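You operate a simulated robot arm through the tools that you are given. There is no shell and no other tool. Be economical: measure what you need, move in short steps, check, and stop when the job is done.

The job below is to be done with a simulated robot arm. You get a single attempt, and the scene is never put back.

JOB
Check disc 57 under the magnifier on the lit table: red tray if cracked, green if not.
Fine: park the magnifier, leave the light on.

It is judged by the outcome, as a careful person would: the job done as asked, and still so three seconds after it is handed in. It fails if anything else is knocked over, pushed out of place, dropped, spilled or broken.

ROBOT AND FRAMES
A 7-joint arm with a two-finger parallel gripper, fixed in place. Base frame: the origin is at the foot of the arm, x ahead of it, y to its left, z up; the work surface is at about z = 900. Readings come in mm, degrees, newtons and seconds.
With the tool pointing down near the work surface it reaches from about 460 to 920 mm from the base axis. Its first joint turns from -115.0 to 115.0 degrees. Payload 3.91 kg.
The tool frame sits at the grasp point between the pads (the TCP): z along the fingers, y along the line on which they close. The tips reach 30 mm beyond it. The gripper opens to 110 mm. The fingers are 20 mm wide and 10 mm thick; the gripper's body (48 by 112 mm) begins 55 mm behind the TCP.
Orientation is that of the tool frame in the base frame, as a unit quaternion [x, y, z, w]. With the fingers straight down and closing along the base's y, the tool's x points along the base's -x, its y along +y and its z along -z.

CONTROLS
- The arm moves only by the tool jog_arm. Its argument "motion" is one flat list of numbers, 7 for each row, row after row: the finger opening in mm, from 0 to 110, then the shift along the tool's x, y, z in mm, then the turn, a rotation vector about the tool's x, y, z in degrees. In form: [grip, tx, ty, tz, wx, wy, wz, grip, tx, ty, tz, wx, wy, wz, ...]. A call has 1 to 12 rows; each row is the pose to reach, as a shift and turn from the pose commanded when the call began, along the tool's axes at that moment. Each row takes 0.2 s and may step no farther than 50 mm and 8.6 degrees from the row before; otherwise, or with a gripper value out of range, the whole call is refused. Where a pose cannot be reached the arm comes as near as it can. A force on the tool above 80 N (or 10 N above the force at the start of the call, whichever is more), or a blocked arm, ends the call early, and 0.2 s more pass. Each finger travels about 153 mm/s and halts on what it meets, pressing with about 22 N; the grip force reading is that of the motor and also rises with nothing between the fingers. The clock runs only during rows and for 0.2 s after the last one: add rows that repeat a pose to give the fingers time. The reply holds the time, the measured pose of the TCP, the force on the tool along the base axes, the opening and the grip force, in the units named above and with some noise, with the torque about the TCP (base axes, N m) and any sound that the robot's microphone picked up.
- Cameras (640 x 400 px; columns grow to the right, rows downward): "scene" is fixed at [219, 499.9, 1652.7]; the picture's right is [-0.58, -0.81, 0.00], its down [-0.53, 0.38, -0.76] and it looks along [0.62, -0.44, -0.65] (base axes); focal length 330 px, centre (320, 200). "wrist" rides on the gripper at [72, 17, -103] in the tool frame; the picture's right is [-0.23, 0.97, 0.00], its down [-0.76, -0.18, -0.62] and it looks along [-0.61, -0.14, 0.78] (tool axes); focal length 222 px, centre (320, 200). There is no depth. A picture from a camera that has moved, and an enlarged one, comes with that camera's place and axes in the base frame and with its lens.
- capture(camera): a new picture of that camera. No time passes.
- move_column(by): slides the trunk up (or, below 0, down) by that many mm; the arm rides with it, the base frame stays. It gives what a move gives, with no picture.
- enlarge(camera, box): a new picture of the part [left, top, right, bottom] of that camera's present view, enlarged. No time passes.
- close_job(): hands the job in; it is judged then, once.

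Go step by step. Nothing tells you positions but the pictures and the camera data: compare them with the known pose of the tool, close in by small moves and look again before you grip or let go. The budget is 120 turns and 76 pictures, counting those below and the enlarged ones. Unless the task says otherwise, let go and move clear before handing in, and close with one line.

The tools are called after "Emit:" as name(argument=value, ...) on one line, values as JSON. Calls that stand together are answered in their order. jog_arm: Moves the arm, as the interface text tells. Its arguments: {"type":"object","properties":{"motion":{"type":"array","items":{"type":"number"}}},"required":["motion"]} The other tools are called the same way: move_column (by) slides the trunk up or down; capture (camera) takes a picture; enlarge (camera, box) takes an enlarged picture of a part of a camera's view; close_job () hands the job in.

At the start:

```text
time: 0.0
position: [546.8, -100.5, 1281.2]
orientation: [0.0, 1.0, -0.002, 0.0]
wrist_force: [-0.8, 0.3, -0.4]
wrist_torque: [0.0, 0.03, 0.0]
opening: 109.9
grip_force: 0.1
trunk travel left (down, up): [-825.0, 165.0]
```

scene: 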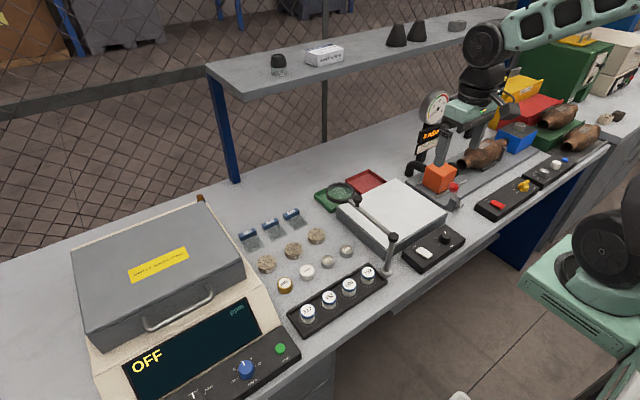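
wrist: 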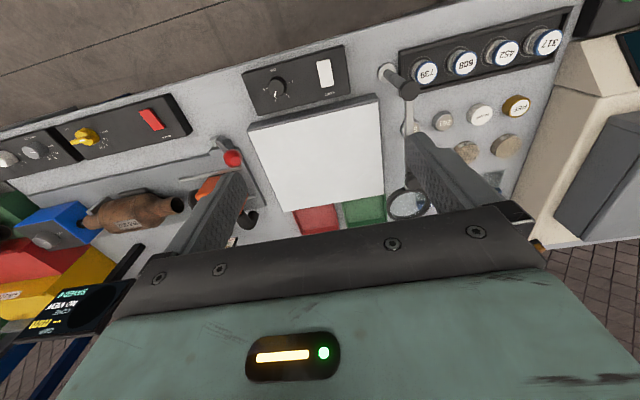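

I see a bench with a light table (white panel), a magnifier on a swing arm, red and green trays, and several discs. I'll enlarge the areas to find disc 57 and the controls.

Emit:
enlarge(camera="scene", box=[230, 200, 390, 300])

Emit:
enlarge(camera="wrist", box=[380, 20, 580, 180])

Emit:
enlarge(camera="scene", box=[310, 160, 470, 280])

```text
4.00 times, centred on (310, 250) of scene
camera zoom: at [219.0, 499.9, 1652.7], right [-0.58, -0.81, 0.0], down [-0.53, 0.38, -0.76], along [0.62, -0.44, -0.65], focal length 1322 px, centre (360, 0)
```

zoom: 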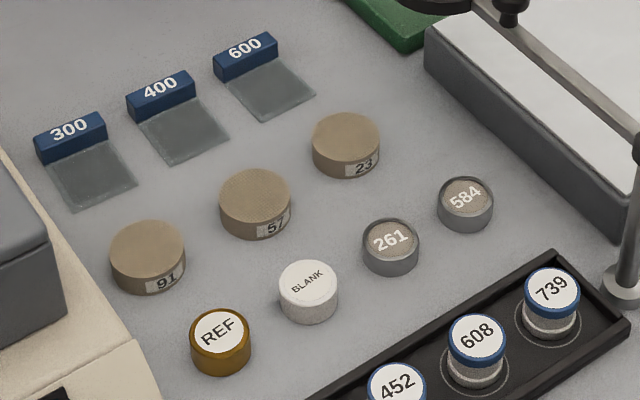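

```text
2.50 times, centred on (480, 100) of wrist
camera zoom: at [473.8, -82.5, 1382.9], right [0.23, 0.97, 0.0], down [0.76, -0.18, 0.62], along [0.61, -0.14, -0.78], focal length 555 px, centre (-80, 450)
```

zoom: 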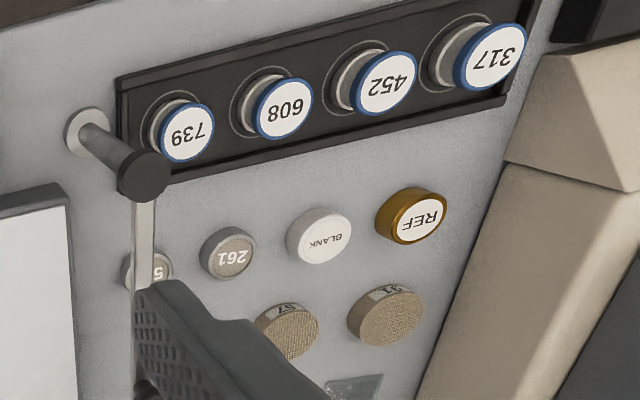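

```text
3.33 times, centred on (390, 220) of scene
camera zoom: at [219.0, 499.9, 1652.7], right [-0.58, -0.81, 0.0], down [-0.53, 0.38, -0.76], along [0.62, -0.44, -0.65], focal length 1102 px, centre (87, 133)
```

zoom: 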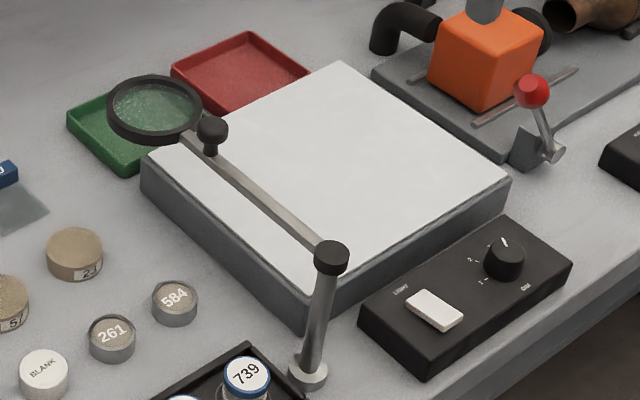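

Disc 57 is at about (786, 192), the light table is centred near (720, -138), and the magnifier post is near (571, 24) with its arm pointing +x. Next I check the light switch and lens.

Emit:
enlarge(camera="scene", box=[395, 220, 475, 270])

Emit:
enlarge(camera="scene", box=[310, 160, 406, 220])

Emit:
enlarge(camera="wrist", box=[230, 35, 400, 140])

```text
8.00 times, centred on (435, 245) of scene
camera zoom: at [219.0, 499.9, 1652.7], right [-0.58, -0.81, 0.0], down [-0.53, 0.38, -0.76], along [0.62, -0.44, -0.65], focal length 2644 px, centre (-600, -160)
```

zoom: 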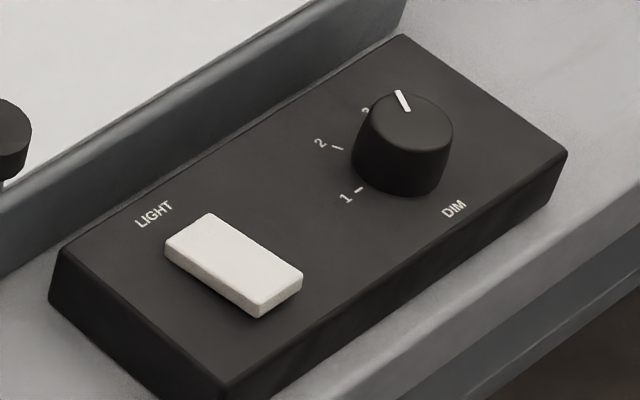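

```text
6.67 times, centred on (358, 190) of scene
camera zoom: at [219.0, 499.9, 1652.7], right [-0.58, -0.81, 0.0], down [-0.53, 0.38, -0.76], along [0.62, -0.44, -0.65], focal length 2203 px, centre (67, 267)
```

zoom: 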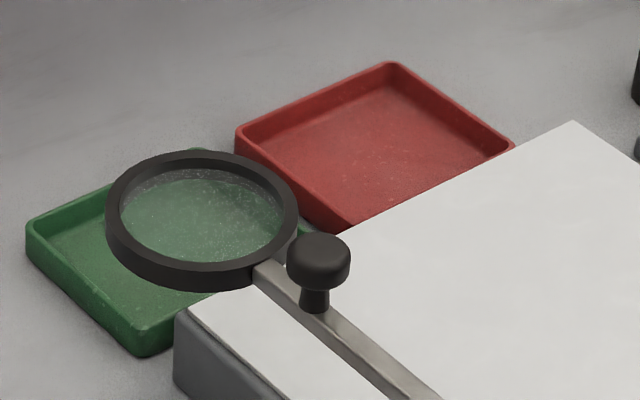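

```text
3.76 times, centred on (315, 88) of wrist
camera zoom: at [473.8, -82.5, 1382.9], right [0.23, 0.97, 0.0], down [0.76, -0.18, 0.62], along [0.61, -0.14, -0.78], focal length 836 px, centre (339, 624)
```

zoom: 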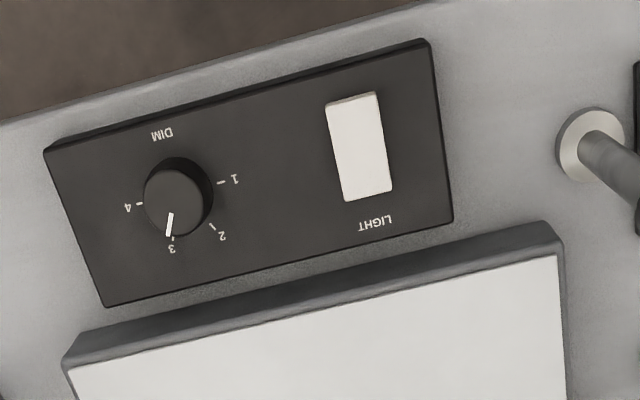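

The light switch is a white rocker near (548, -92) with its near end raised, so the light may be off. I'll come down above it with closed fingers and look closer.

Emit:
jog_arm(motion=[60, 3, 2, 45, 0, 0, 0, 20, 6, 4, 90, 0, 0, 0, 0, 8, 6, 135, 0, 0, 0, 0, 10, 7, 180, 0, 0, 0, 0, 12, 7, 220, 0, 0, 0, 0, 12, 7, 220, 0, 0, 0])

Emit:
capture(camera="wrist")

Emit:
enlarge(camera="scene", box=[340, 160, 500, 280])

```text
time: 1.4
position: [533.3, -92.5, 1060.2]
orientation: [0.0, 1.0, -0.001, 0.001]
wrist_force: [-0.8, 0.7, 0.1]
wrist_torque: [0.01, -0.01, 0.02]
opening: 0.0
grip_force: 21.6
trunk travel left (down, up): [-825.0, 165.0]
```

```text
67 pictures are left
camera wrist: at [461.4, -75.5, 1162.6], right [0.23, 0.97, 0.0], down [0.76, -0.18, 0.62], along [0.61, -0.14, -0.78], focal length 222 px, centre (320, 200)
```

wrist: 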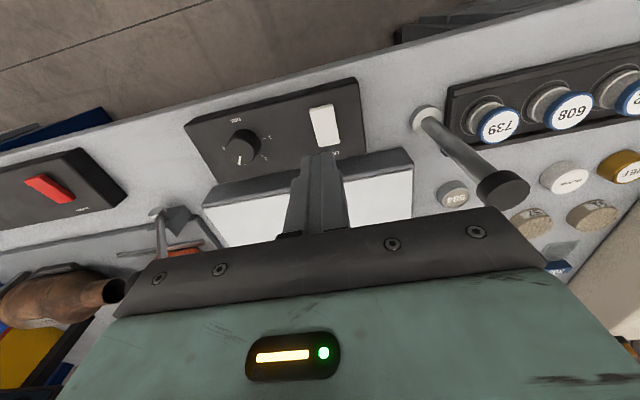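

```text
3.33 times, centred on (420, 220) of scene
camera zoom: at [219.0, 499.9, 1652.7], right [-0.58, -0.81, 0.0], down [-0.53, 0.38, -0.76], along [0.62, -0.44, -0.65], focal length 1102 px, centre (-13, 133)
```

zoom: 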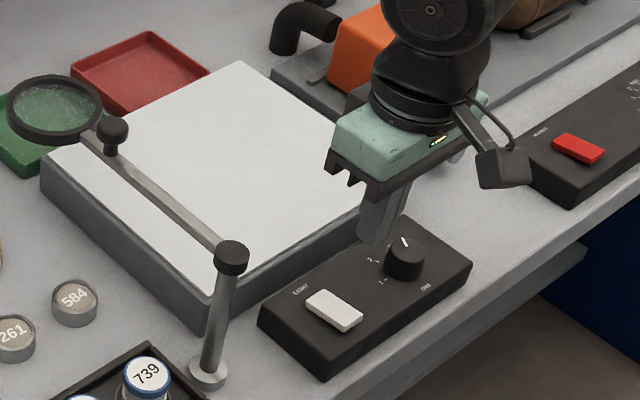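

The rocker's near end is around x = 530, y = -90. I'll go down over it and then press in small steps.

Emit:
jog_arm(motion=[0, -4, 2.5, 45, 0, 0, 0, 0, -4, 2.5, 80, 0, 0, 0, 0, -4, 2.5, 88, 0, 0, 0, 0, -4, 2.5, 88, 0, 0, 0])

Emit:
enlarge(camera="scene", box=[395, 220, 475, 270])

Emit:
enlarge(camera="wrist", box=[220, 60, 420, 185])

```text
time: 2.4
position: [538.8, -91.2, 972.6]
orientation: [0.0, 1.0, -0.001, 0.001]
wrist_force: [-1.2, -0.7, 0.0]
wrist_torque: [-0.04, -0.03, -0.02]
opening: 0.0
grip_force: 22.1
trunk travel left (down, up): [-825.0, 165.0]
```

```text
8.00 times, centred on (435, 245) of scene
camera zoom: at [219.0, 499.9, 1652.7], right [-0.58, -0.81, 0.0], down [-0.53, 0.38, -0.76], along [0.62, -0.44, -0.65], focal length 2644 px, centre (-600, -160)
```

zoom: 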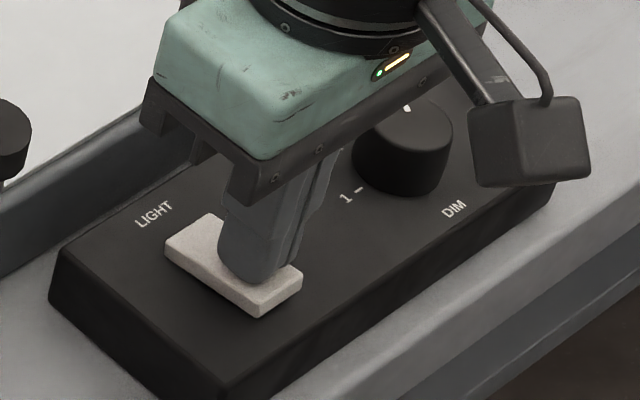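

```text
3.20 times, centred on (320, 122) of wrist
camera zoom: at [466.1, -73.2, 1074.7], right [0.23, 0.97, 0.0], down [0.76, -0.18, 0.62], along [0.61, -0.14, -0.78], focal length 711 px, centre (320, 448)
```

zoom: 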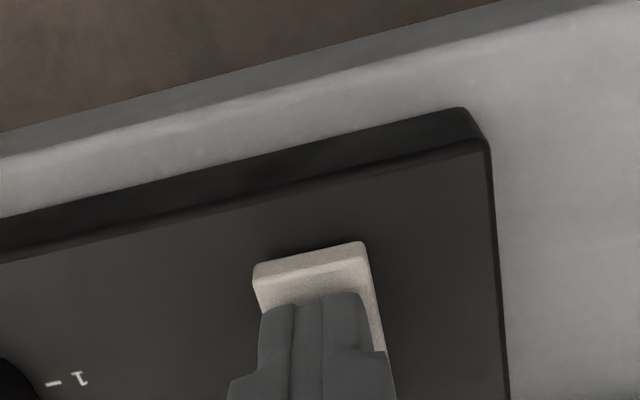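

The fingers are just above the near half of the rocker. I'll press slowly, then lift.

Emit:
jog_arm(motion=[0, 4, 1, 4, 0, 0, 0, 0, 4, 1, 7, 0, 0, 0, 0, 4, 1, 10, 0, 0, 0, 0, 4, 1, 12, 0, 0, 0])

Emit:
enlarge(camera="scene", box=[340, 160, 500, 280])

```text
time: 3.1
position: [535.6, -90.3, 969.6]
orientation: [0.0, 1.0, -0.001, 0.005]
wrist_force: [-11.9, -3.4, 62.0]
wrist_torque: [-0.04, -0.17, 0.04]
opening: 0.0
grip_force: 21.9
trunk travel left (down, up): [-825.0, 165.0]
heard: click
stopped in row 3: the force on the tool passed its limit at 89 N (the readings are from after the stop); the commanded pose is now the measured one
```

```text
3.33 times, centred on (420, 220) of scene
camera zoom: at [219.0, 499.9, 1652.7], right [-0.58, -0.81, 0.0], down [-0.53, 0.38, -0.76], along [0.62, -0.44, -0.65], focal length 1102 px, centre (-13, 133)
```

zoom: 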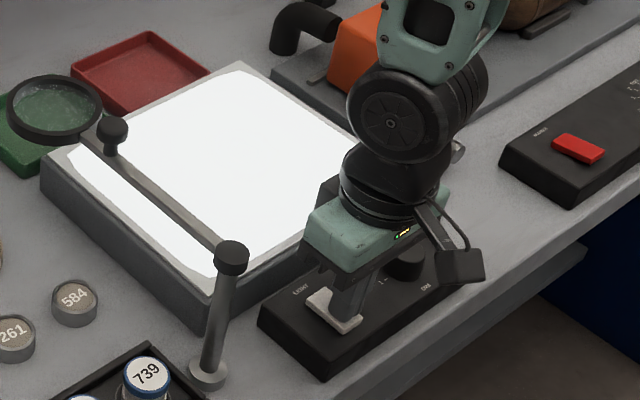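

The table is now lit. I'll lift and travel high over to disc 57.

Emit:
jog_arm(motion=[0, 0, 0, -48, 0, 0, 0, 0, 0, 0, -96, 0, 0, 0, 0, 0, 0, -144, 0, 0, 0, 0, 0, 0, -190, 0, 0, 0, 0, -31, 35, -190, 0, 0, 0, 0, -62, 70, -190, 0, 0, 0, 0, -94, 105, -190, 0, 0, 0, 0, -125, 140, -190, 0, 0, 0, 70, -156, 175, -190, 0, 0, 0, 70, -187, 210, -190, 0, 0, 0, 70, -218, 245, -190, 0, 0, 0, 70, -247, 280, -190, 0, 0, 0])

Emit:
capture(camera="wrist")

Emit:
capture(camera="scene")

```text
time: 5.7
position: [782.2, 188.9, 1158.4]
orientation: [0.001, 1.0, -0.001, 0.003]
wrist_force: [-0.9, 0.5, 0.2]
wrist_torque: [0.03, 0.0, -0.01]
opening: 69.6
grip_force: 0.1
trunk travel left (down, up): [-825.0, 165.0]
```

```text
62 pictures are left
camera wrist: at [708.9, 207.3, 1261.7], right [0.23, 0.97, 0.0], down [0.76, -0.18, 0.63], along [0.61, -0.14, -0.78], focal length 222 px, centre (320, 200)
```

wrist: 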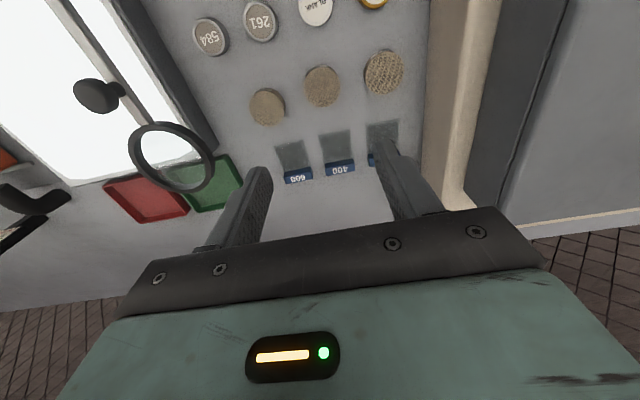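

```text
61 pictures are left
```

scene: 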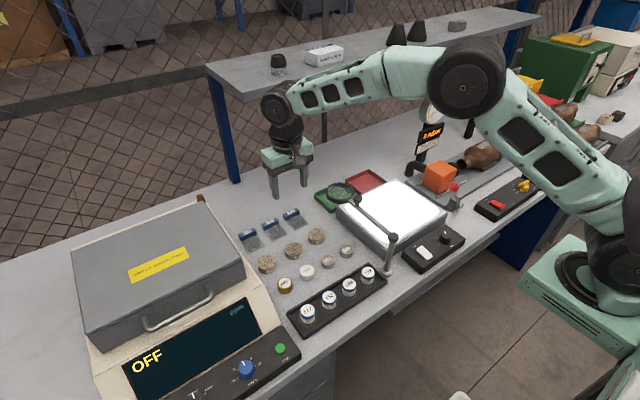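

Disc 57 is at about (780, 194). I'll descend part way above it and check.

Emit:
jog_arm(motion=[72, 1, 4.5, -5, 0, 0, 0, 72, 1, 4.5, 45, 0, 0, 0, 72, 1, 4.5, 95, 0, 0, 0, 72, 1, 4.5, 140, 0, 0, 0, 72, 1, 4.5, 178, 0, 0, 0, 72, 1, 4.5, 178, 0, 0, 0])

Emit:
capture(camera="wrist")

Emit:
enlarge(camera="scene", box=[240, 200, 368, 280])

```text
time: 7.1
position: [784.1, 193.7, 981.8]
orientation: [0.0, 1.0, 0.0, 0.005]
wrist_force: [0.5, -0.1, -1.2]
wrist_torque: [0.03, -0.04, -0.01]
opening: 71.8
grip_force: 0.1
trunk travel left (down, up): [-825.0, 165.0]
```

```text
60 pictures are left
camera wrist: at [710.0, 211.7, 1082.7], right [0.23, 0.97, 0.0], down [0.76, -0.18, 0.63], along [0.61, -0.14, -0.78], focal length 222 px, centre (320, 200)
```

wrist: 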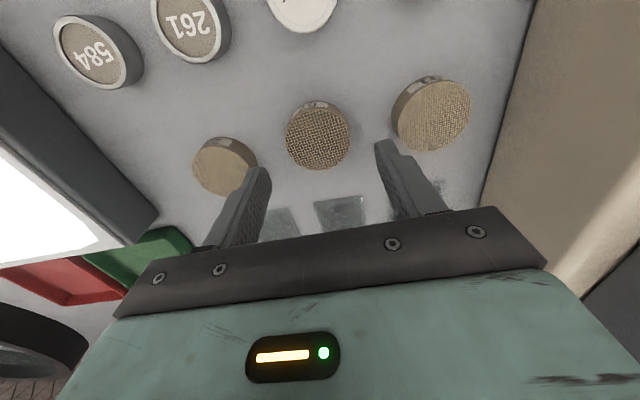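

```text
5.00 times, centred on (304, 240) of scene
camera zoom: at [219.0, 499.9, 1652.7], right [-0.58, -0.81, 0.0], down [-0.53, 0.38, -0.76], along [0.62, -0.44, -0.65], focal length 1652 px, centre (400, 0)
```

zoom: 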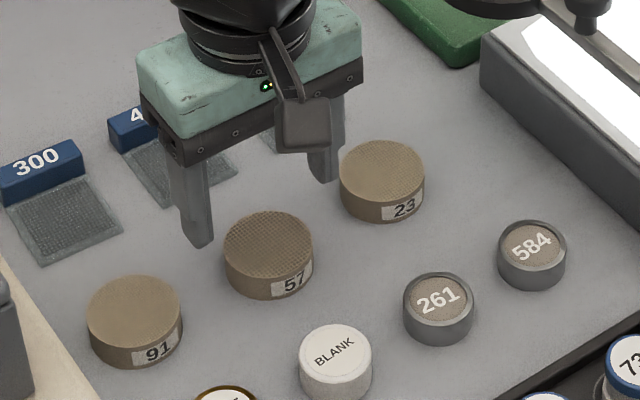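

The alignment is good, so I'll move 5 mm closer in x, descend and grip disc 57.

Emit:
jog_arm(motion=[66, 5, 0.8, 0, 0, 0, 0, 66, 5, 0.8, 25, 0, 0, 0, 66, 5, 0.8, 40, 0, 0, 0, 66, 5, 0.8, 47, 0, 0, 0, 66, 5, 0.8, 47, 0, 0, 0, 40, 5, 0.8, 47, 0, 0, 0, 40, 5, 0.8, 47, 0, 0, 0, 40, 5, 0.8, 47, 0, 0, 0])

Emit:
enlarge(camera="scene", box=[240, 200, 368, 280])

```text
time: 8.9
position: [780.0, 194.6, 935.1]
orientation: [0.0, 1.0, -0.001, 0.005]
wrist_force: [0.0, -0.6, -0.5]
wrist_torque: [0.02, 0.0, 0.02]
opening: 50.1
grip_force: 22.3
trunk travel left (down, up): [-825.0, 165.0]
```

```text
5.00 times, centred on (304, 240) of scene
camera zoom: at [219.0, 499.9, 1652.7], right [-0.58, -0.81, 0.0], down [-0.53, 0.38, -0.76], along [0.62, -0.44, -0.65], focal length 1652 px, centre (400, 0)
```

zoom: 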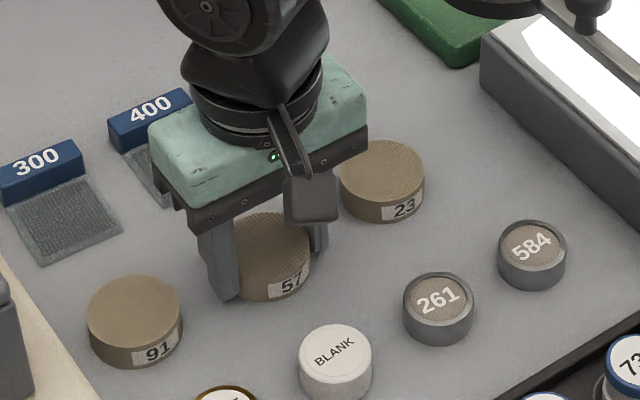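

Disc 57 is held (50 mm). I'll lift it clear and carry it high over the magnifier to above the lit table.

Emit:
jog_arm(motion=[40, 0, 0, -40, 0, 0, 0, 40, 0, 0, -85, 0, 0, 0, 40, 0, 0, -130, 0, 0, 0, 40, 0, 0, -175, 0, 0, 0, 40, 0, 0, -218, 0, 0, 0, 40, 5, -45, -218, 0, 0, 0, 40, 10, -91, -218, 0, 0, 0, 40, 15, -136, -218, 0, 0, 0, 40, 20, -182, -218, 0, 0, 0, 40, 25, -227, -218, 0, 0, 0, 40, 30, -272, -218, 0, 0, 0, 40, 35, -317, -218, 0, 0, 0])

Emit:
capture(camera="wrist")

Emit:
enlarge(camera="scene", box=[300, 130, 492, 250])

```text
time: 11.5
position: [741.2, -120.2, 1152.1]
orientation: [0.0, 1.0, -0.001, 0.005]
wrist_force: [-0.7, 0.9, -0.2]
wrist_torque: [-0.05, -0.02, -0.01]
opening: 40.0
grip_force: 0.0
trunk travel left (down, up): [-825.0, 165.0]
```

```text
57 pictures are left
camera wrist: at [668.0, -102.9, 1253.9], right [0.23, 0.97, 0.0], down [0.76, -0.18, 0.63], along [0.61, -0.14, -0.78], focal length 222 px, centre (320, 200)
```

wrist: 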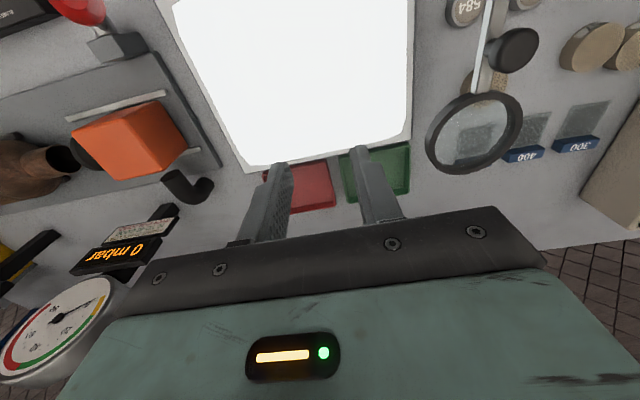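

```text
3.33 times, centred on (396, 190) of scene
camera zoom: at [219.0, 499.9, 1652.7], right [-0.58, -0.81, 0.0], down [-0.53, 0.38, -0.76], along [0.62, -0.44, -0.65], focal length 1102 px, centre (67, 233)
```

zoom: 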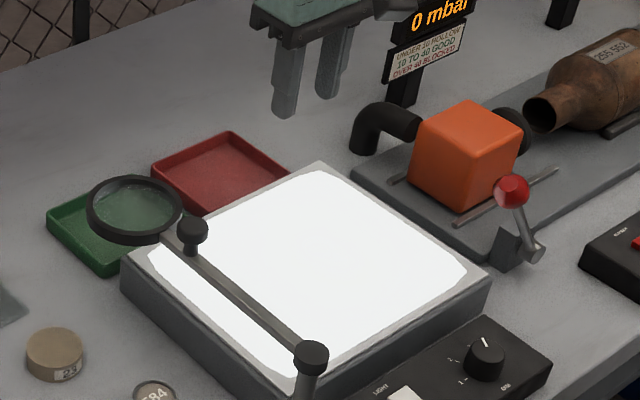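

The opening is 40 with nothing held, so the disc slipped out. I'll look for where it is.

Emit:
capture(camera="scene")

Emit:
enlarge(camera="scene", box=[240, 200, 368, 280])

```text
55 pictures are left
```

scene: 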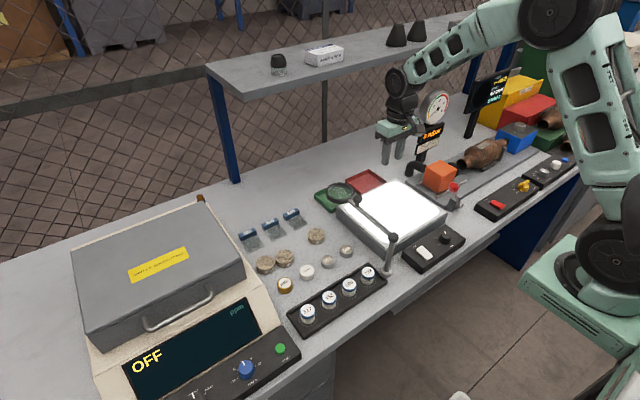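

```text
5.00 times, centred on (304, 240) of scene
camera zoom: at [219.0, 499.9, 1652.7], right [-0.58, -0.81, 0.0], down [-0.53, 0.38, -0.76], along [0.62, -0.44, -0.65], focal length 1652 px, centre (400, 0)
```

zoom: 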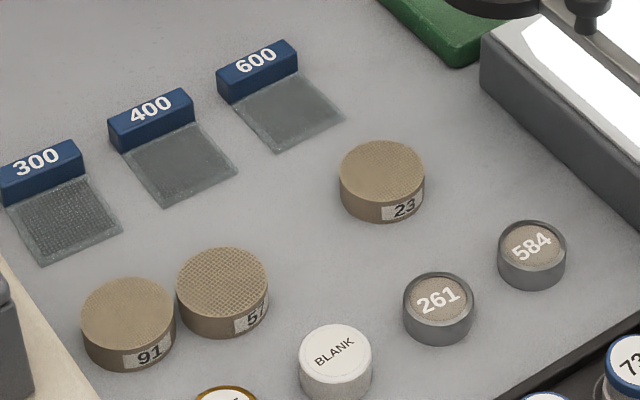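

Disc 57 slipped back onto the bench and now lies beside 91 at roughly (777, 230). I'll go back with the gripper turned 90° to grip along x, keeping clear of 91.

Emit:
jog_arm(motion=[40, -3, 29, 0, 0, 0, -7.5, 40, -6, 59, 0, 0, 0, -15, 40, -9, 88, 0, 0, 0, -22.5, 40, -12, 117, 0, 0, 0, -30, 40, -15, 147, 0, 0, 0, -37.5, 40, -18, 176, 0, 0, 0, -45, 60, -21, 205, 0, 0, 0, -52.5, 80, -24, 235, 0, 0, 0, -60, 80, -27, 264, 0, 0, 0, -67.5, 80, -30, 293, 0, 0, 0, -75, 80, -33, 323, 0, 0, 0, -82.5, 80, -36, 352, 0, 0, 0, -90])

Emit:
capture(camera="wrist")

```text
time: 14.1
position: [779.0, 229.0, 1151.8]
orientation: [0.708, -0.706, 0.003, -0.003]
wrist_force: [0.7, -0.1, -0.1]
wrist_torque: [0.07, -0.01, -0.03]
opening: 80.0
grip_force: 0.1
trunk travel left (down, up): [-825.0, 165.0]
```

```text
53 pictures are left
camera wrist: at [760.4, 157.2, 1254.1], right [-0.97, 0.23, -0.01], down [0.17, 0.76, 0.62], along [0.15, 0.61, -0.78], focal length 222 px, centre (320, 200)
```

wrist: 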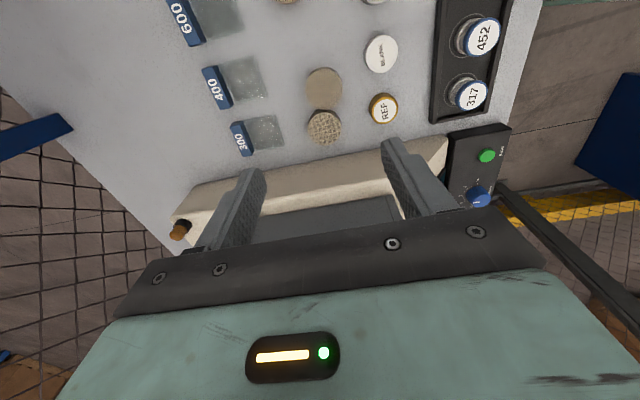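

Disc 57 is near (774, 223). I'll align and descend part way.

Emit:
jog_arm(motion=[80, 6, 5, 40, 0, 0, 0, 80, 6, 5, 80, 0, 0, 0, 80, 6, 5, 120, 0, 0, 0, 80, 6, 5, 150, 0, 0, 0, 80, 6, 5, 170, 0, 0, 0, 80, 6, 5, 170, 0, 0, 0])

Emit:
capture(camera="wrist")

Emit:
enlarge(camera="scene", box=[240, 200, 368, 280])

```text
time: 15.5
position: [774.6, 224.6, 981.7]
orientation: [-0.706, 0.708, -0.004, 0.003]
wrist_force: [0.3, 0.7, -0.7]
wrist_torque: [0.0, 0.0, 0.0]
opening: 80.0
grip_force: 0.1
trunk travel left (down, up): [-825.0, 165.0]
```

```text
52 pictures are left
camera wrist: at [756.1, 152.8, 1083.4], right [-0.97, 0.23, -0.01], down [0.17, 0.76, 0.62], along [0.15, 0.61, -0.78], focal length 222 px, centre (320, 200)
```

wrist: 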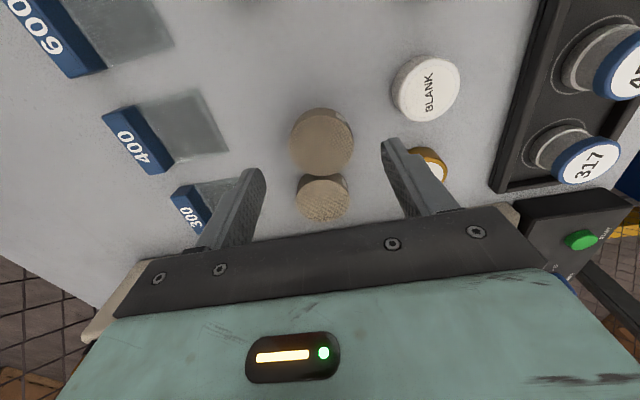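

```text
5.00 times, centred on (304, 240) of scene
camera zoom: at [219.0, 499.9, 1652.7], right [-0.58, -0.81, 0.0], down [-0.53, 0.38, -0.76], along [0.62, -0.44, -0.65], focal length 1652 px, centre (400, 0)
```

zoom: 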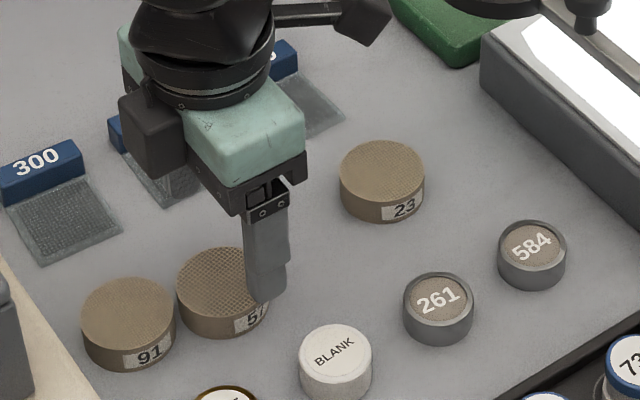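

Let me enlarge the wrist view to locate the disc edges precisely.

Emit:
enlarge(camera="wrist", box=[240, 90, 400, 230])

```text
2.86 times, centred on (320, 160) of wrist
camera zoom: at [756.1, 152.8, 1083.4], right [-0.97, 0.23, -0.01], down [0.17, 0.76, 0.62], along [0.15, 0.61, -0.78], focal length 635 px, centre (320, 314)
```

zoom: 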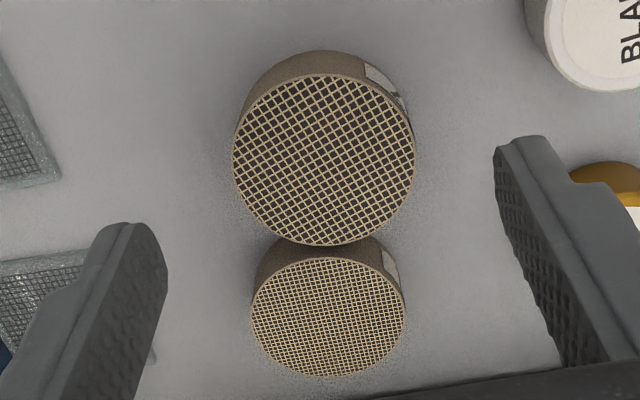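

Disc 57 is centred at about (774.5, 228.5) and about 20 mm tall. I'll descend fully, grip, and lift just a little, slowly, to test the hold.

Emit:
jog_arm(motion=[80, -3.5, 0, 20, 0, 0, 0, 80, -3.5, 0, 40, 0, 0, 0, 80, -3.5, 0, 49.5, 0, 0, 0, 80, -3.5, 0, 49.5, 0, 0, 0, 40, -3.5, 0, 49.5, 0, 0, 0, 30, -3.5, 0, 49.5, 0, 0, 0, 20, -3.5, 0, 49.5, 0, 0, 0, 20, -3.5, 0, 49.5, 0, 0, 0, 20, -3.5, 0, 49.5, 0, 0, 0])

Emit:
jog_arm(motion=[20, 0, 0, -1, 0, 0, 0, 20, 0, 0, -3, 0, 0, 0, 20, 0, 0, -7, 0, 0, 0, 20, 0, 0, -12, 0, 0, 0, 20, 0, 0, -18, 0, 0, 0, 20, 0, 0, -22, 0, 0, 0, 20, 0, 0, -24, 0, 0, 0, 20, 0, 0, -25, 0, 0, 0])

Emit:
enlarge(camera="scene", box=[240, 200, 368, 280])

Emit:
enlarge(camera="wrist", box=[240, 90, 400, 230])

```text
time: 17.5
position: [774.5, 228.1, 932.4]
orientation: [0.707, -0.707, 0.004, -0.002]
wrist_force: [0.8, -0.2, 0.6]
wrist_torque: [-0.04, -0.02, 0.01]
opening: 49.9
grip_force: 22.0
trunk travel left (down, up): [-825.0, 165.0]
```

```text
time: 19.3
position: [775.5, 227.5, 958.3]
orientation: [-0.706, 0.708, -0.004, 0.003]
wrist_force: [0.5, -0.3, -0.5]
wrist_torque: [0.0, -0.01, 0.01]
opening: 49.7
grip_force: 21.8
trunk travel left (down, up): [-825.0, 165.0]
```

```text
5.00 times, centred on (304, 240) of scene
camera zoom: at [219.0, 499.9, 1652.7], right [-0.58, -0.81, 0.0], down [-0.53, 0.38, -0.76], along [0.62, -0.44, -0.65], focal length 1652 px, centre (400, 0)
```

zoom: 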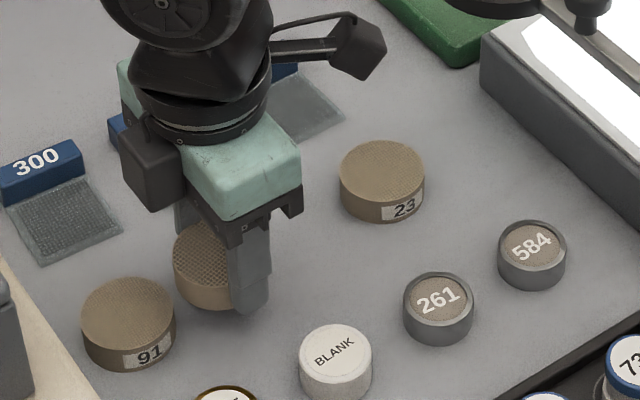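

```text
2.86 times, centred on (320, 160) of wrist
camera zoom: at [757.0, 155.6, 1059.7], right [-0.97, 0.23, -0.01], down [0.17, 0.76, 0.62], along [0.15, 0.61, -0.78], focal length 635 px, centre (320, 314)
```

zoom: 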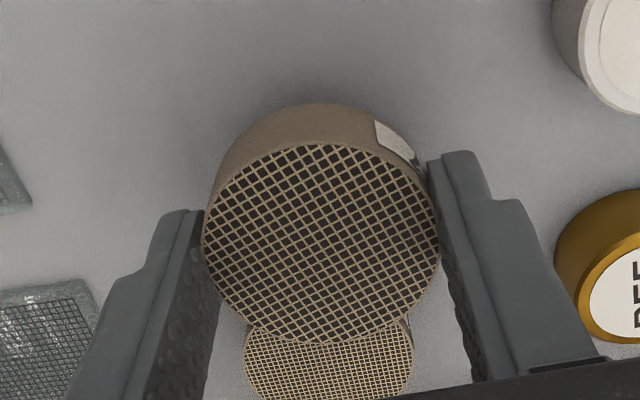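

The disc is held firmly. I'll lift slowly to clearance height.

Emit:
jog_arm(motion=[20, 0, 0, -3, 0, 0, 0, 20, 0, 0, -10, 0, 0, 0, 20, 0, 0, -22, 0, 0, 0, 20, 0, 0, -40, 0, 0, 0, 20, 0, 0, -60, 0, 0, 0, 20, 0, 0, -80, 0, 0, 0, 20, 0, 0, -100, 0, 0, 0, 20, 0, 0, -120, 0, 0, 0, 20, 0, 0, -140, 0, 0, 0, 20, 0, 0, -158, 0, 0, 0, 20, 0, 0, -170, 0, 0, 0, 20, 0, 0, -177, 0, 0, 0])

Emit:
enlarge(camera="wrist", box=[240, 90, 400, 230])

```text
time: 21.9
position: [773.6, 227.3, 1135.2]
orientation: [-0.706, 0.708, -0.004, 0.003]
wrist_force: [0.0, 0.1, -0.4]
wrist_torque: [0.02, -0.01, -0.03]
opening: 49.7
grip_force: 22.6
trunk travel left (down, up): [-825.0, 165.0]
```

```text
2.86 times, centred on (320, 160) of wrist
camera zoom: at [755.2, 156.2, 1236.6], right [-0.97, 0.23, -0.01], down [0.17, 0.76, 0.62], along [0.15, 0.61, -0.78], focal length 635 px, centre (320, 314)
```

zoom: 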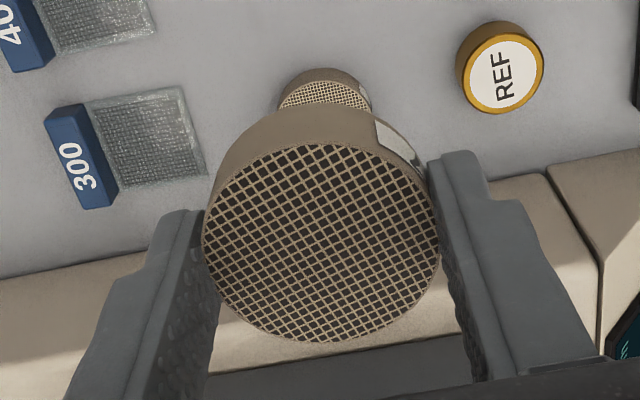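

Still held. I'll traverse gently toward the table in two ramped moves.

Emit:
jog_arm(motion=[20, 4, 0, 0, 0, 0, 0, 20, 14, 1, 0, 0, 0, 0, 20, 30, 2, 0, 0, 0, 0, 20, 50, 4, 0, 0, 0, 0, 20, 74, 6, 0, 0, 0, 0, 20, 100, 8, 0, 0, 0, 0, 20, 126, 10, 0, 0, 0, 0, 20, 150, 12, 0, 0, 0, 0, 20, 170, 14, 0, 0, 0, 0, 20, 186, 15, 0, 0, 0, 0, 20, 196, 16, 0, 0, 0, 0, 20, 200, 16, 0, 0, 0, 0])

Emit:
jog_arm(motion=[20, 4, 0, 0, 0, 0, 0, 20, 12, 1, 0, 0, 0, 0, 20, 26, 2, 0, 0, 0, 0, 20, 44, 4, 0, 0, 0, 0, 20, 64, 6, 0, 0, 0, 0, 20, 84, 8, 0, 0, 0, 0, 20, 104, 10, 0, 0, 0, 0, 20, 122, 11, 0, 0, 0, 0, 20, 136, 12, 0, 0, 0, 0, 20, 144, 13, 0, 0, 0, 0, 20, 148, 13, 0, 0, 0, 0])

Emit:
capture(camera="wrist")

Emit:
capture(camera="scene")

```text
time: 24.5
position: [757.5, 28.1, 1133.4]
orientation: [-0.706, 0.709, -0.004, 0.002]
wrist_force: [0.4, 0.5, -0.4]
wrist_torque: [-0.01, -0.03, 0.01]
opening: 49.8
grip_force: 21.3
trunk travel left (down, up): [-825.0, 165.0]
```

```text
time: 26.9
position: [744.5, -119.9, 1134.9]
orientation: [0.707, -0.707, 0.004, -0.003]
wrist_force: [0.7, 0.0, 1.1]
wrist_torque: [0.03, 0.02, -0.02]
opening: 49.8
grip_force: 21.9
trunk travel left (down, up): [-825.0, 165.0]
```

```text
46 pictures are left
camera wrist: at [725.8, -192.4, 1236.1], right [-0.97, 0.23, -0.01], down [0.17, 0.76, 0.62], along [0.15, 0.61, -0.78], focal length 222 px, centre (320, 200)
```

wrist: 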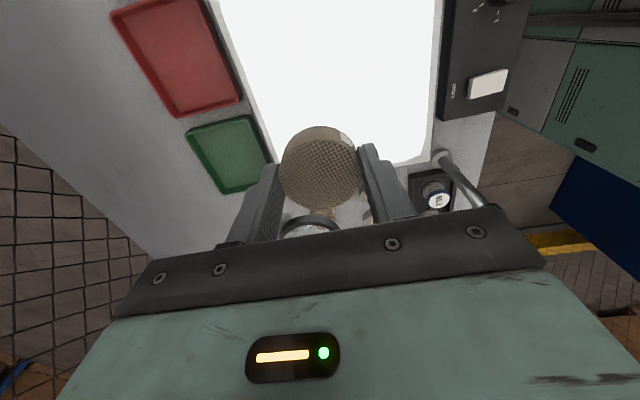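

```text
45 pictures are left
```

scene: 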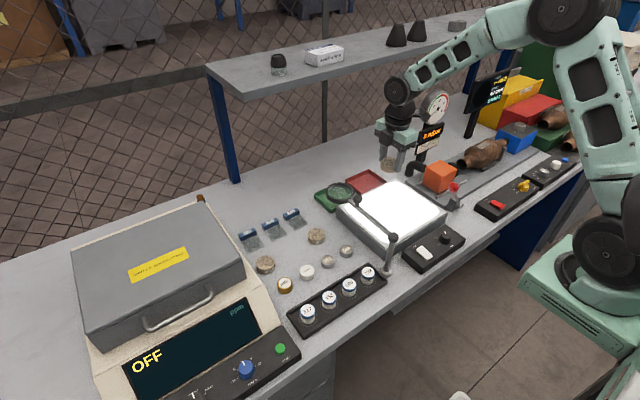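

The disc is above the table, clear of the lens. I'll descend to just above the surface.

Emit:
jog_arm(motion=[20, 0, 0, 4, 0, 0, 0, 20, 0, 0, 14, 0, 0, 0, 20, 0, 0, 30, 0, 0, 0, 20, 0, 0, 50, 0, 0, 0, 20, 0, 0, 72, 0, 0, 0, 20, 0, 0, 94, 0, 0, 0, 20, 0, 0, 114, 0, 0, 0, 20, 0, 0, 130, 0, 0, 0, 20, 0, 0, 140, 0, 0, 0, 20, 0, 0, 145, 0, 0, 0])

Emit:
enlarge(camera="scene", box=[330, 150, 458, 230])

```text
time: 29.1
position: [746.4, -120.4, 989.4]
orientation: [-0.707, 0.707, -0.005, 0.002]
wrist_force: [0.6, -0.8, -0.2]
wrist_torque: [0.02, 0.0, 0.03]
opening: 50.2
grip_force: 21.5
trunk travel left (down, up): [-825.0, 165.0]
```

```text
5.00 times, centred on (394, 190) of scene
camera zoom: at [219.0, 499.9, 1652.7], right [-0.58, -0.81, 0.0], down [-0.53, 0.38, -0.76], along [0.62, -0.44, -0.65], focal length 1652 px, centre (-50, 250)
```

zoom: 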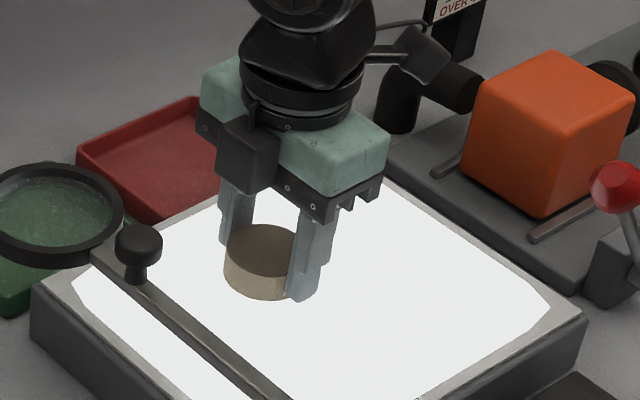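

Close to the surface now; I'll lower slowly watching the force.

Emit:
jog_arm(motion=[20, 0, 0, 2, 0, 0, 0, 20, 0, 0, 4, 0, 0, 0, 20, 0, 0, 6, 0, 0, 0, 20, 0, 0, 8, 0, 0, 0, 20, 0, 0, 8, 0, 0, 0])

Emit:
jog_arm(motion=[20, 0, 0, 1, 0, 0, 0, 20, 0, 0, 2, 0, 0, 0, 20, 0, 0, 3, 0, 0, 0, 20, 0, 0, 3, 0, 0, 0])

Emit:
enlarge(camera="scene", box=[350, 170, 430, 220])

```text
time: 30.3
position: [745.0, -119.8, 982.7]
orientation: [-0.706, 0.708, -0.004, 0.003]
wrist_force: [-1.7, -1.3, 11.5]
wrist_torque: [0.01, 0.24, 0.0]
opening: 49.9
grip_force: 22.0
trunk travel left (down, up): [-825.0, 165.0]
```

```text
time: 31.3
position: [745.3, -120.2, 980.0]
orientation: [-0.707, 0.708, -0.005, 0.004]
wrist_force: [-2.5, -1.5, 35.5]
wrist_torque: [0.02, 1.06, 0.06]
opening: 50.1
grip_force: 22.1
trunk travel left (down, up): [-825.0, 165.0]
```

```text
8.00 times, centred on (390, 195) of scene
camera zoom: at [219.0, 499.9, 1652.7], right [-0.58, -0.81, 0.0], down [-0.53, 0.38, -0.76], along [0.62, -0.44, -0.65], focal length 2644 px, centre (-240, 240)
```

zoom: 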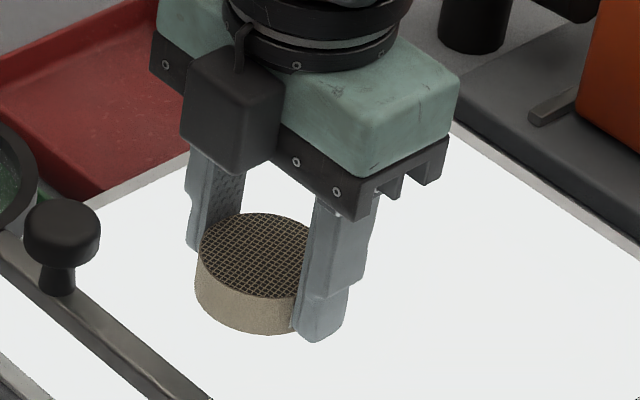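

The disc is on the table (contact at TCP z of about 983). I'll relieve the pressure, release, and lift straight up.

Emit:
jog_arm(motion=[20, 0, 0, -1.5, 0, 0, 0, 20, 0, 0, -3, 0, 0, 0, 60, 0, 0, -3, 0, 0, 0, 70, 0, 0, -3, 0, 0, 0, 70, 0, 0, -25, 0, 0, 0, 70, 0, 0, -60, 0, 0, 0, 70, 0, 0, -105, 0, 0, 0, 70, 0, 0, -150, 0, 0, 0])

Emit:
capture(camera="wrist")

Emit:
enlarge(camera="scene", box=[320, 160, 448, 240])

```text
time: 33.1
position: [743.8, -120.3, 1128.7]
orientation: [-0.707, 0.708, -0.003, 0.004]
wrist_force: [0.9, 0.5, -0.2]
wrist_torque: [-0.02, 0.11, 0.01]
opening: 70.1
grip_force: 0.1
trunk travel left (down, up): [-825.0, 165.0]
```

```text
42 pictures are left
camera wrist: at [726.1, -192.0, 1230.7], right [-0.97, 0.23, -0.01], down [0.17, 0.76, 0.62], along [0.15, 0.61, -0.78], focal length 222 px, centre (320, 200)
```

wrist: 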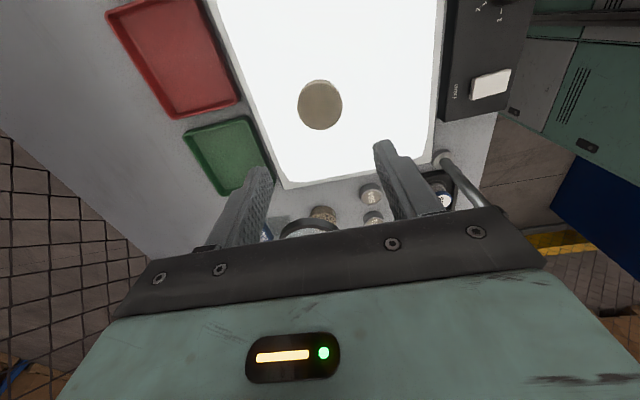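

```text
5.00 times, centred on (384, 200) of scene
camera zoom: at [219.0, 499.9, 1652.7], right [-0.58, -0.81, 0.0], down [-0.53, 0.38, -0.76], along [0.62, -0.44, -0.65], focal length 1652 px, centre (0, 200)
```

zoom: 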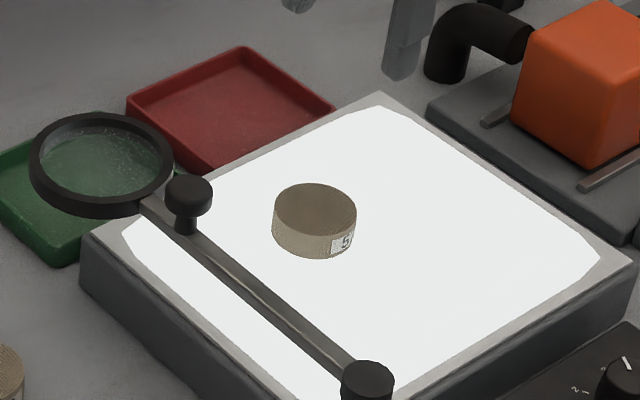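

The disc rests on the lit table at about (745, -120). The magnifier knob is near (713.5, 24, 1072), so I'll turn the gripper back and position above it.

Emit:
jog_arm(motion=[70, -12, 2.5, -20, 0, 0, 7.5, 70, -24, 5, -40, 0, 0, 15, 70, -36, 7.5, -50, 0, 0, 22.5, 70, -48, 10, -50, 0, 0, 30, 70, -60, 12.5, -50, 0, 0, 37.5, 60, -72, 15, -50, 0, 0, 45, 50, -84, 17.5, -50, 0, 0, 52.5, 50, -96, 20, -50, 0, 0, 60, 50, -108, 22.5, -50, 0, 0, 67.5, 50, -120, 25, -50, 0, 0, 75, 50, -132, 27.5, -50, 0, 0, 82.5, 50, -144.5, 30, -50, 0, 0, 90])

Emit:
capture(camera="wrist")

Emit:
enlarge(camera="scene", box=[310, 140, 438, 220])

```text
time: 35.7
position: [714.4, 24.3, 1177.1]
orientation: [0.001, 1.0, -0.001, 0.006]
wrist_force: [-0.8, 0.1, 0.1]
wrist_torque: [0.0, -0.01, 0.0]
opening: 50.3
grip_force: 0.1
trunk travel left (down, up): [-825.0, 165.0]
```

```text
40 pictures are left
camera wrist: at [640.1, 42.0, 1279.4], right [0.23, 0.97, 0.0], down [0.75, -0.18, 0.63], along [0.61, -0.14, -0.78], focal length 222 px, centre (320, 200)
```

wrist: 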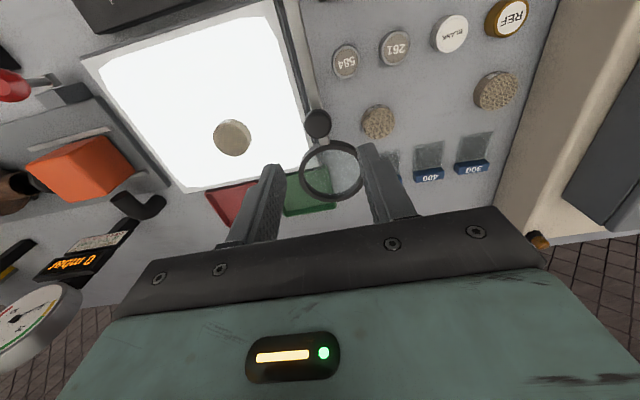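

```text
5.00 times, centred on (374, 180) of scene
camera zoom: at [219.0, 499.9, 1652.7], right [-0.58, -0.81, 0.0], down [-0.53, 0.38, -0.76], along [0.62, -0.44, -0.65], focal length 1652 px, centre (50, 300)
```

zoom: 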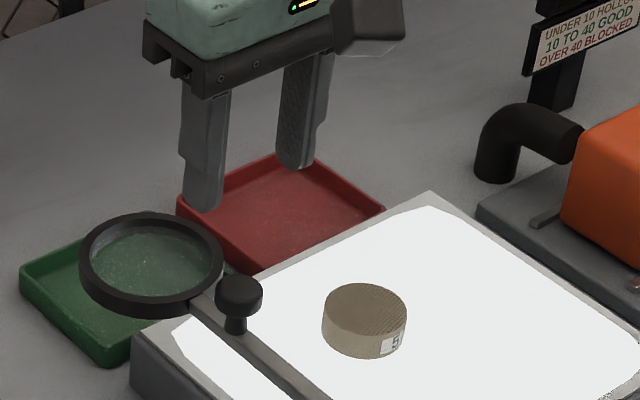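

The knob is centred between the fingers. I'll descend so the fingers straddle it.

Emit:
jog_arm(motion=[50, 2, 0, 30, 0, 0, 0, 50, 2, 0, 60, 0, 0, 0, 50, 2, 0, 80, 0, 0, 0, 50, 2, 0, 89, 0, 0, 0, 50, 2, 0, 89, 0, 0, 0])

Emit:
enlarge(camera="wrist", box=[200, 60, 440, 210])

Emit:
enlarge(camera="scene", box=[310, 160, 438, 240])

```text
time: 36.9
position: [712.6, 24.7, 1088.1]
orientation: [-0.001, 1.0, -0.001, 0.005]
wrist_force: [0.1, 0.1, 0.2]
wrist_torque: [-0.03, 0.02, -0.01]
opening: 50.2
grip_force: 0.0
trunk travel left (down, up): [-825.0, 165.0]
```

```text
2.67 times, centred on (320, 135) of wrist
camera zoom: at [638.8, 41.7, 1189.2], right [0.23, 0.97, 0.0], down [0.76, -0.18, 0.63], along [0.61, -0.14, -0.78], focal length 592 px, centre (320, 373)
```

zoom: 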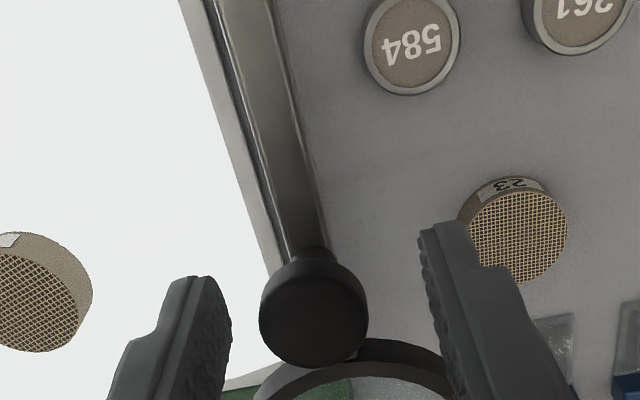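

```text
5.00 times, centred on (374, 200) of scene
camera zoom: at [219.0, 499.9, 1652.7], right [-0.58, -0.81, 0.0], down [-0.53, 0.38, -0.76], along [0.62, -0.44, -0.65], focal length 1652 px, centre (50, 200)
```

zoom: 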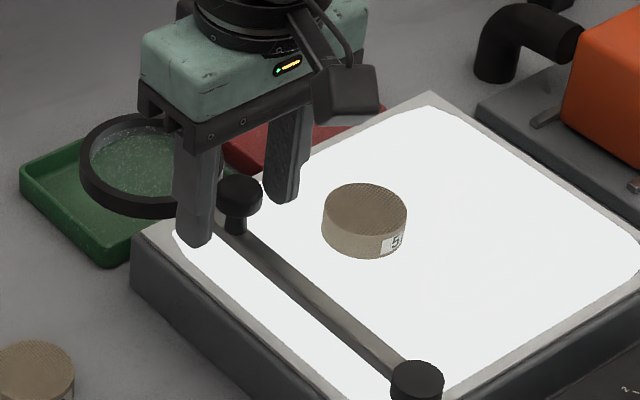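

The fingers straddle the knob. I'll narrow them to a loose cage and swing the arm along its arc about 40° over the table.

Emit:
jog_arm(motion=[28, 0, 0, 0, 0, 0, 0, 28, 0.2, -7.4, 0, 0, 0, 3, 28, 0.8, -14.8, 0, 0, 0, 6, 28, 2.1, -24.6, 0, 0, 0, 10, 28, 4.2, -34.2, 0, 0, 0, 14, 28, 6.9, -43.7, 0, 0, 0, 18, 28, 6.9, -43.7, 0, 0, 0, 18])

Emit:
capture(camera="wrist")

Emit:
enlarge(camera="scene", box=[310, 150, 470, 250])

```text
time: 38.5
position: [705.3, -19.0, 1087.7]
orientation: [0.157, 0.988, 0.0, 0.006]
wrist_force: [0.5, 0.0, 1.1]
wrist_torque: [0.0, -0.03, 0.02]
opening: 28.0
grip_force: 0.1
trunk travel left (down, up): [-825.0, 165.0]
```

```text
36 pictures are left
camera wrist: at [640.5, 19.7, 1190.7], right [0.52, 0.85, 0.0], down [0.66, -0.41, 0.63], along [0.54, -0.32, -0.78], focal length 222 px, centre (320, 200)
```

wrist: 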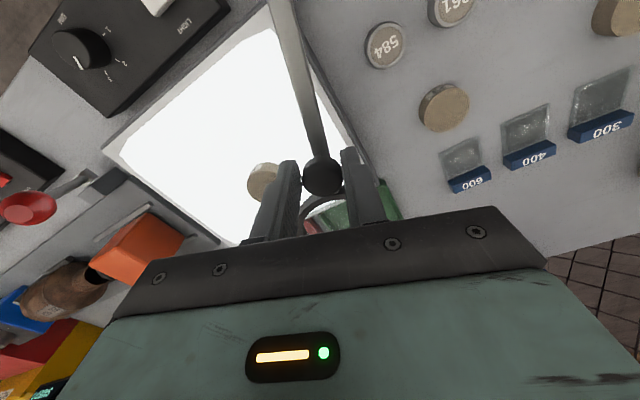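

```text
4.00 times, centred on (390, 200) of scene
camera zoom: at [219.0, 499.9, 1652.7], right [-0.58, -0.81, 0.0], down [-0.53, 0.38, -0.76], along [0.62, -0.44, -0.65], focal length 1322 px, centre (40, 200)
```

zoom: 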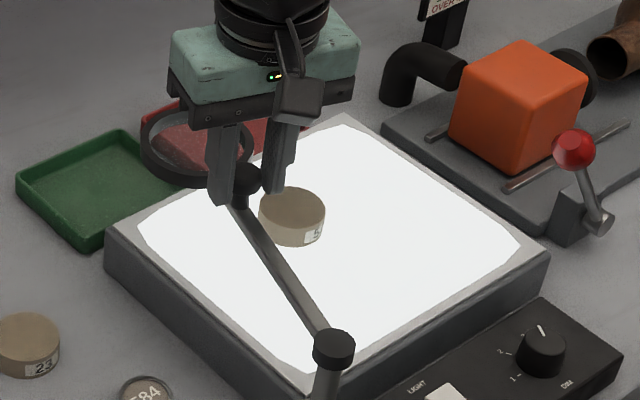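

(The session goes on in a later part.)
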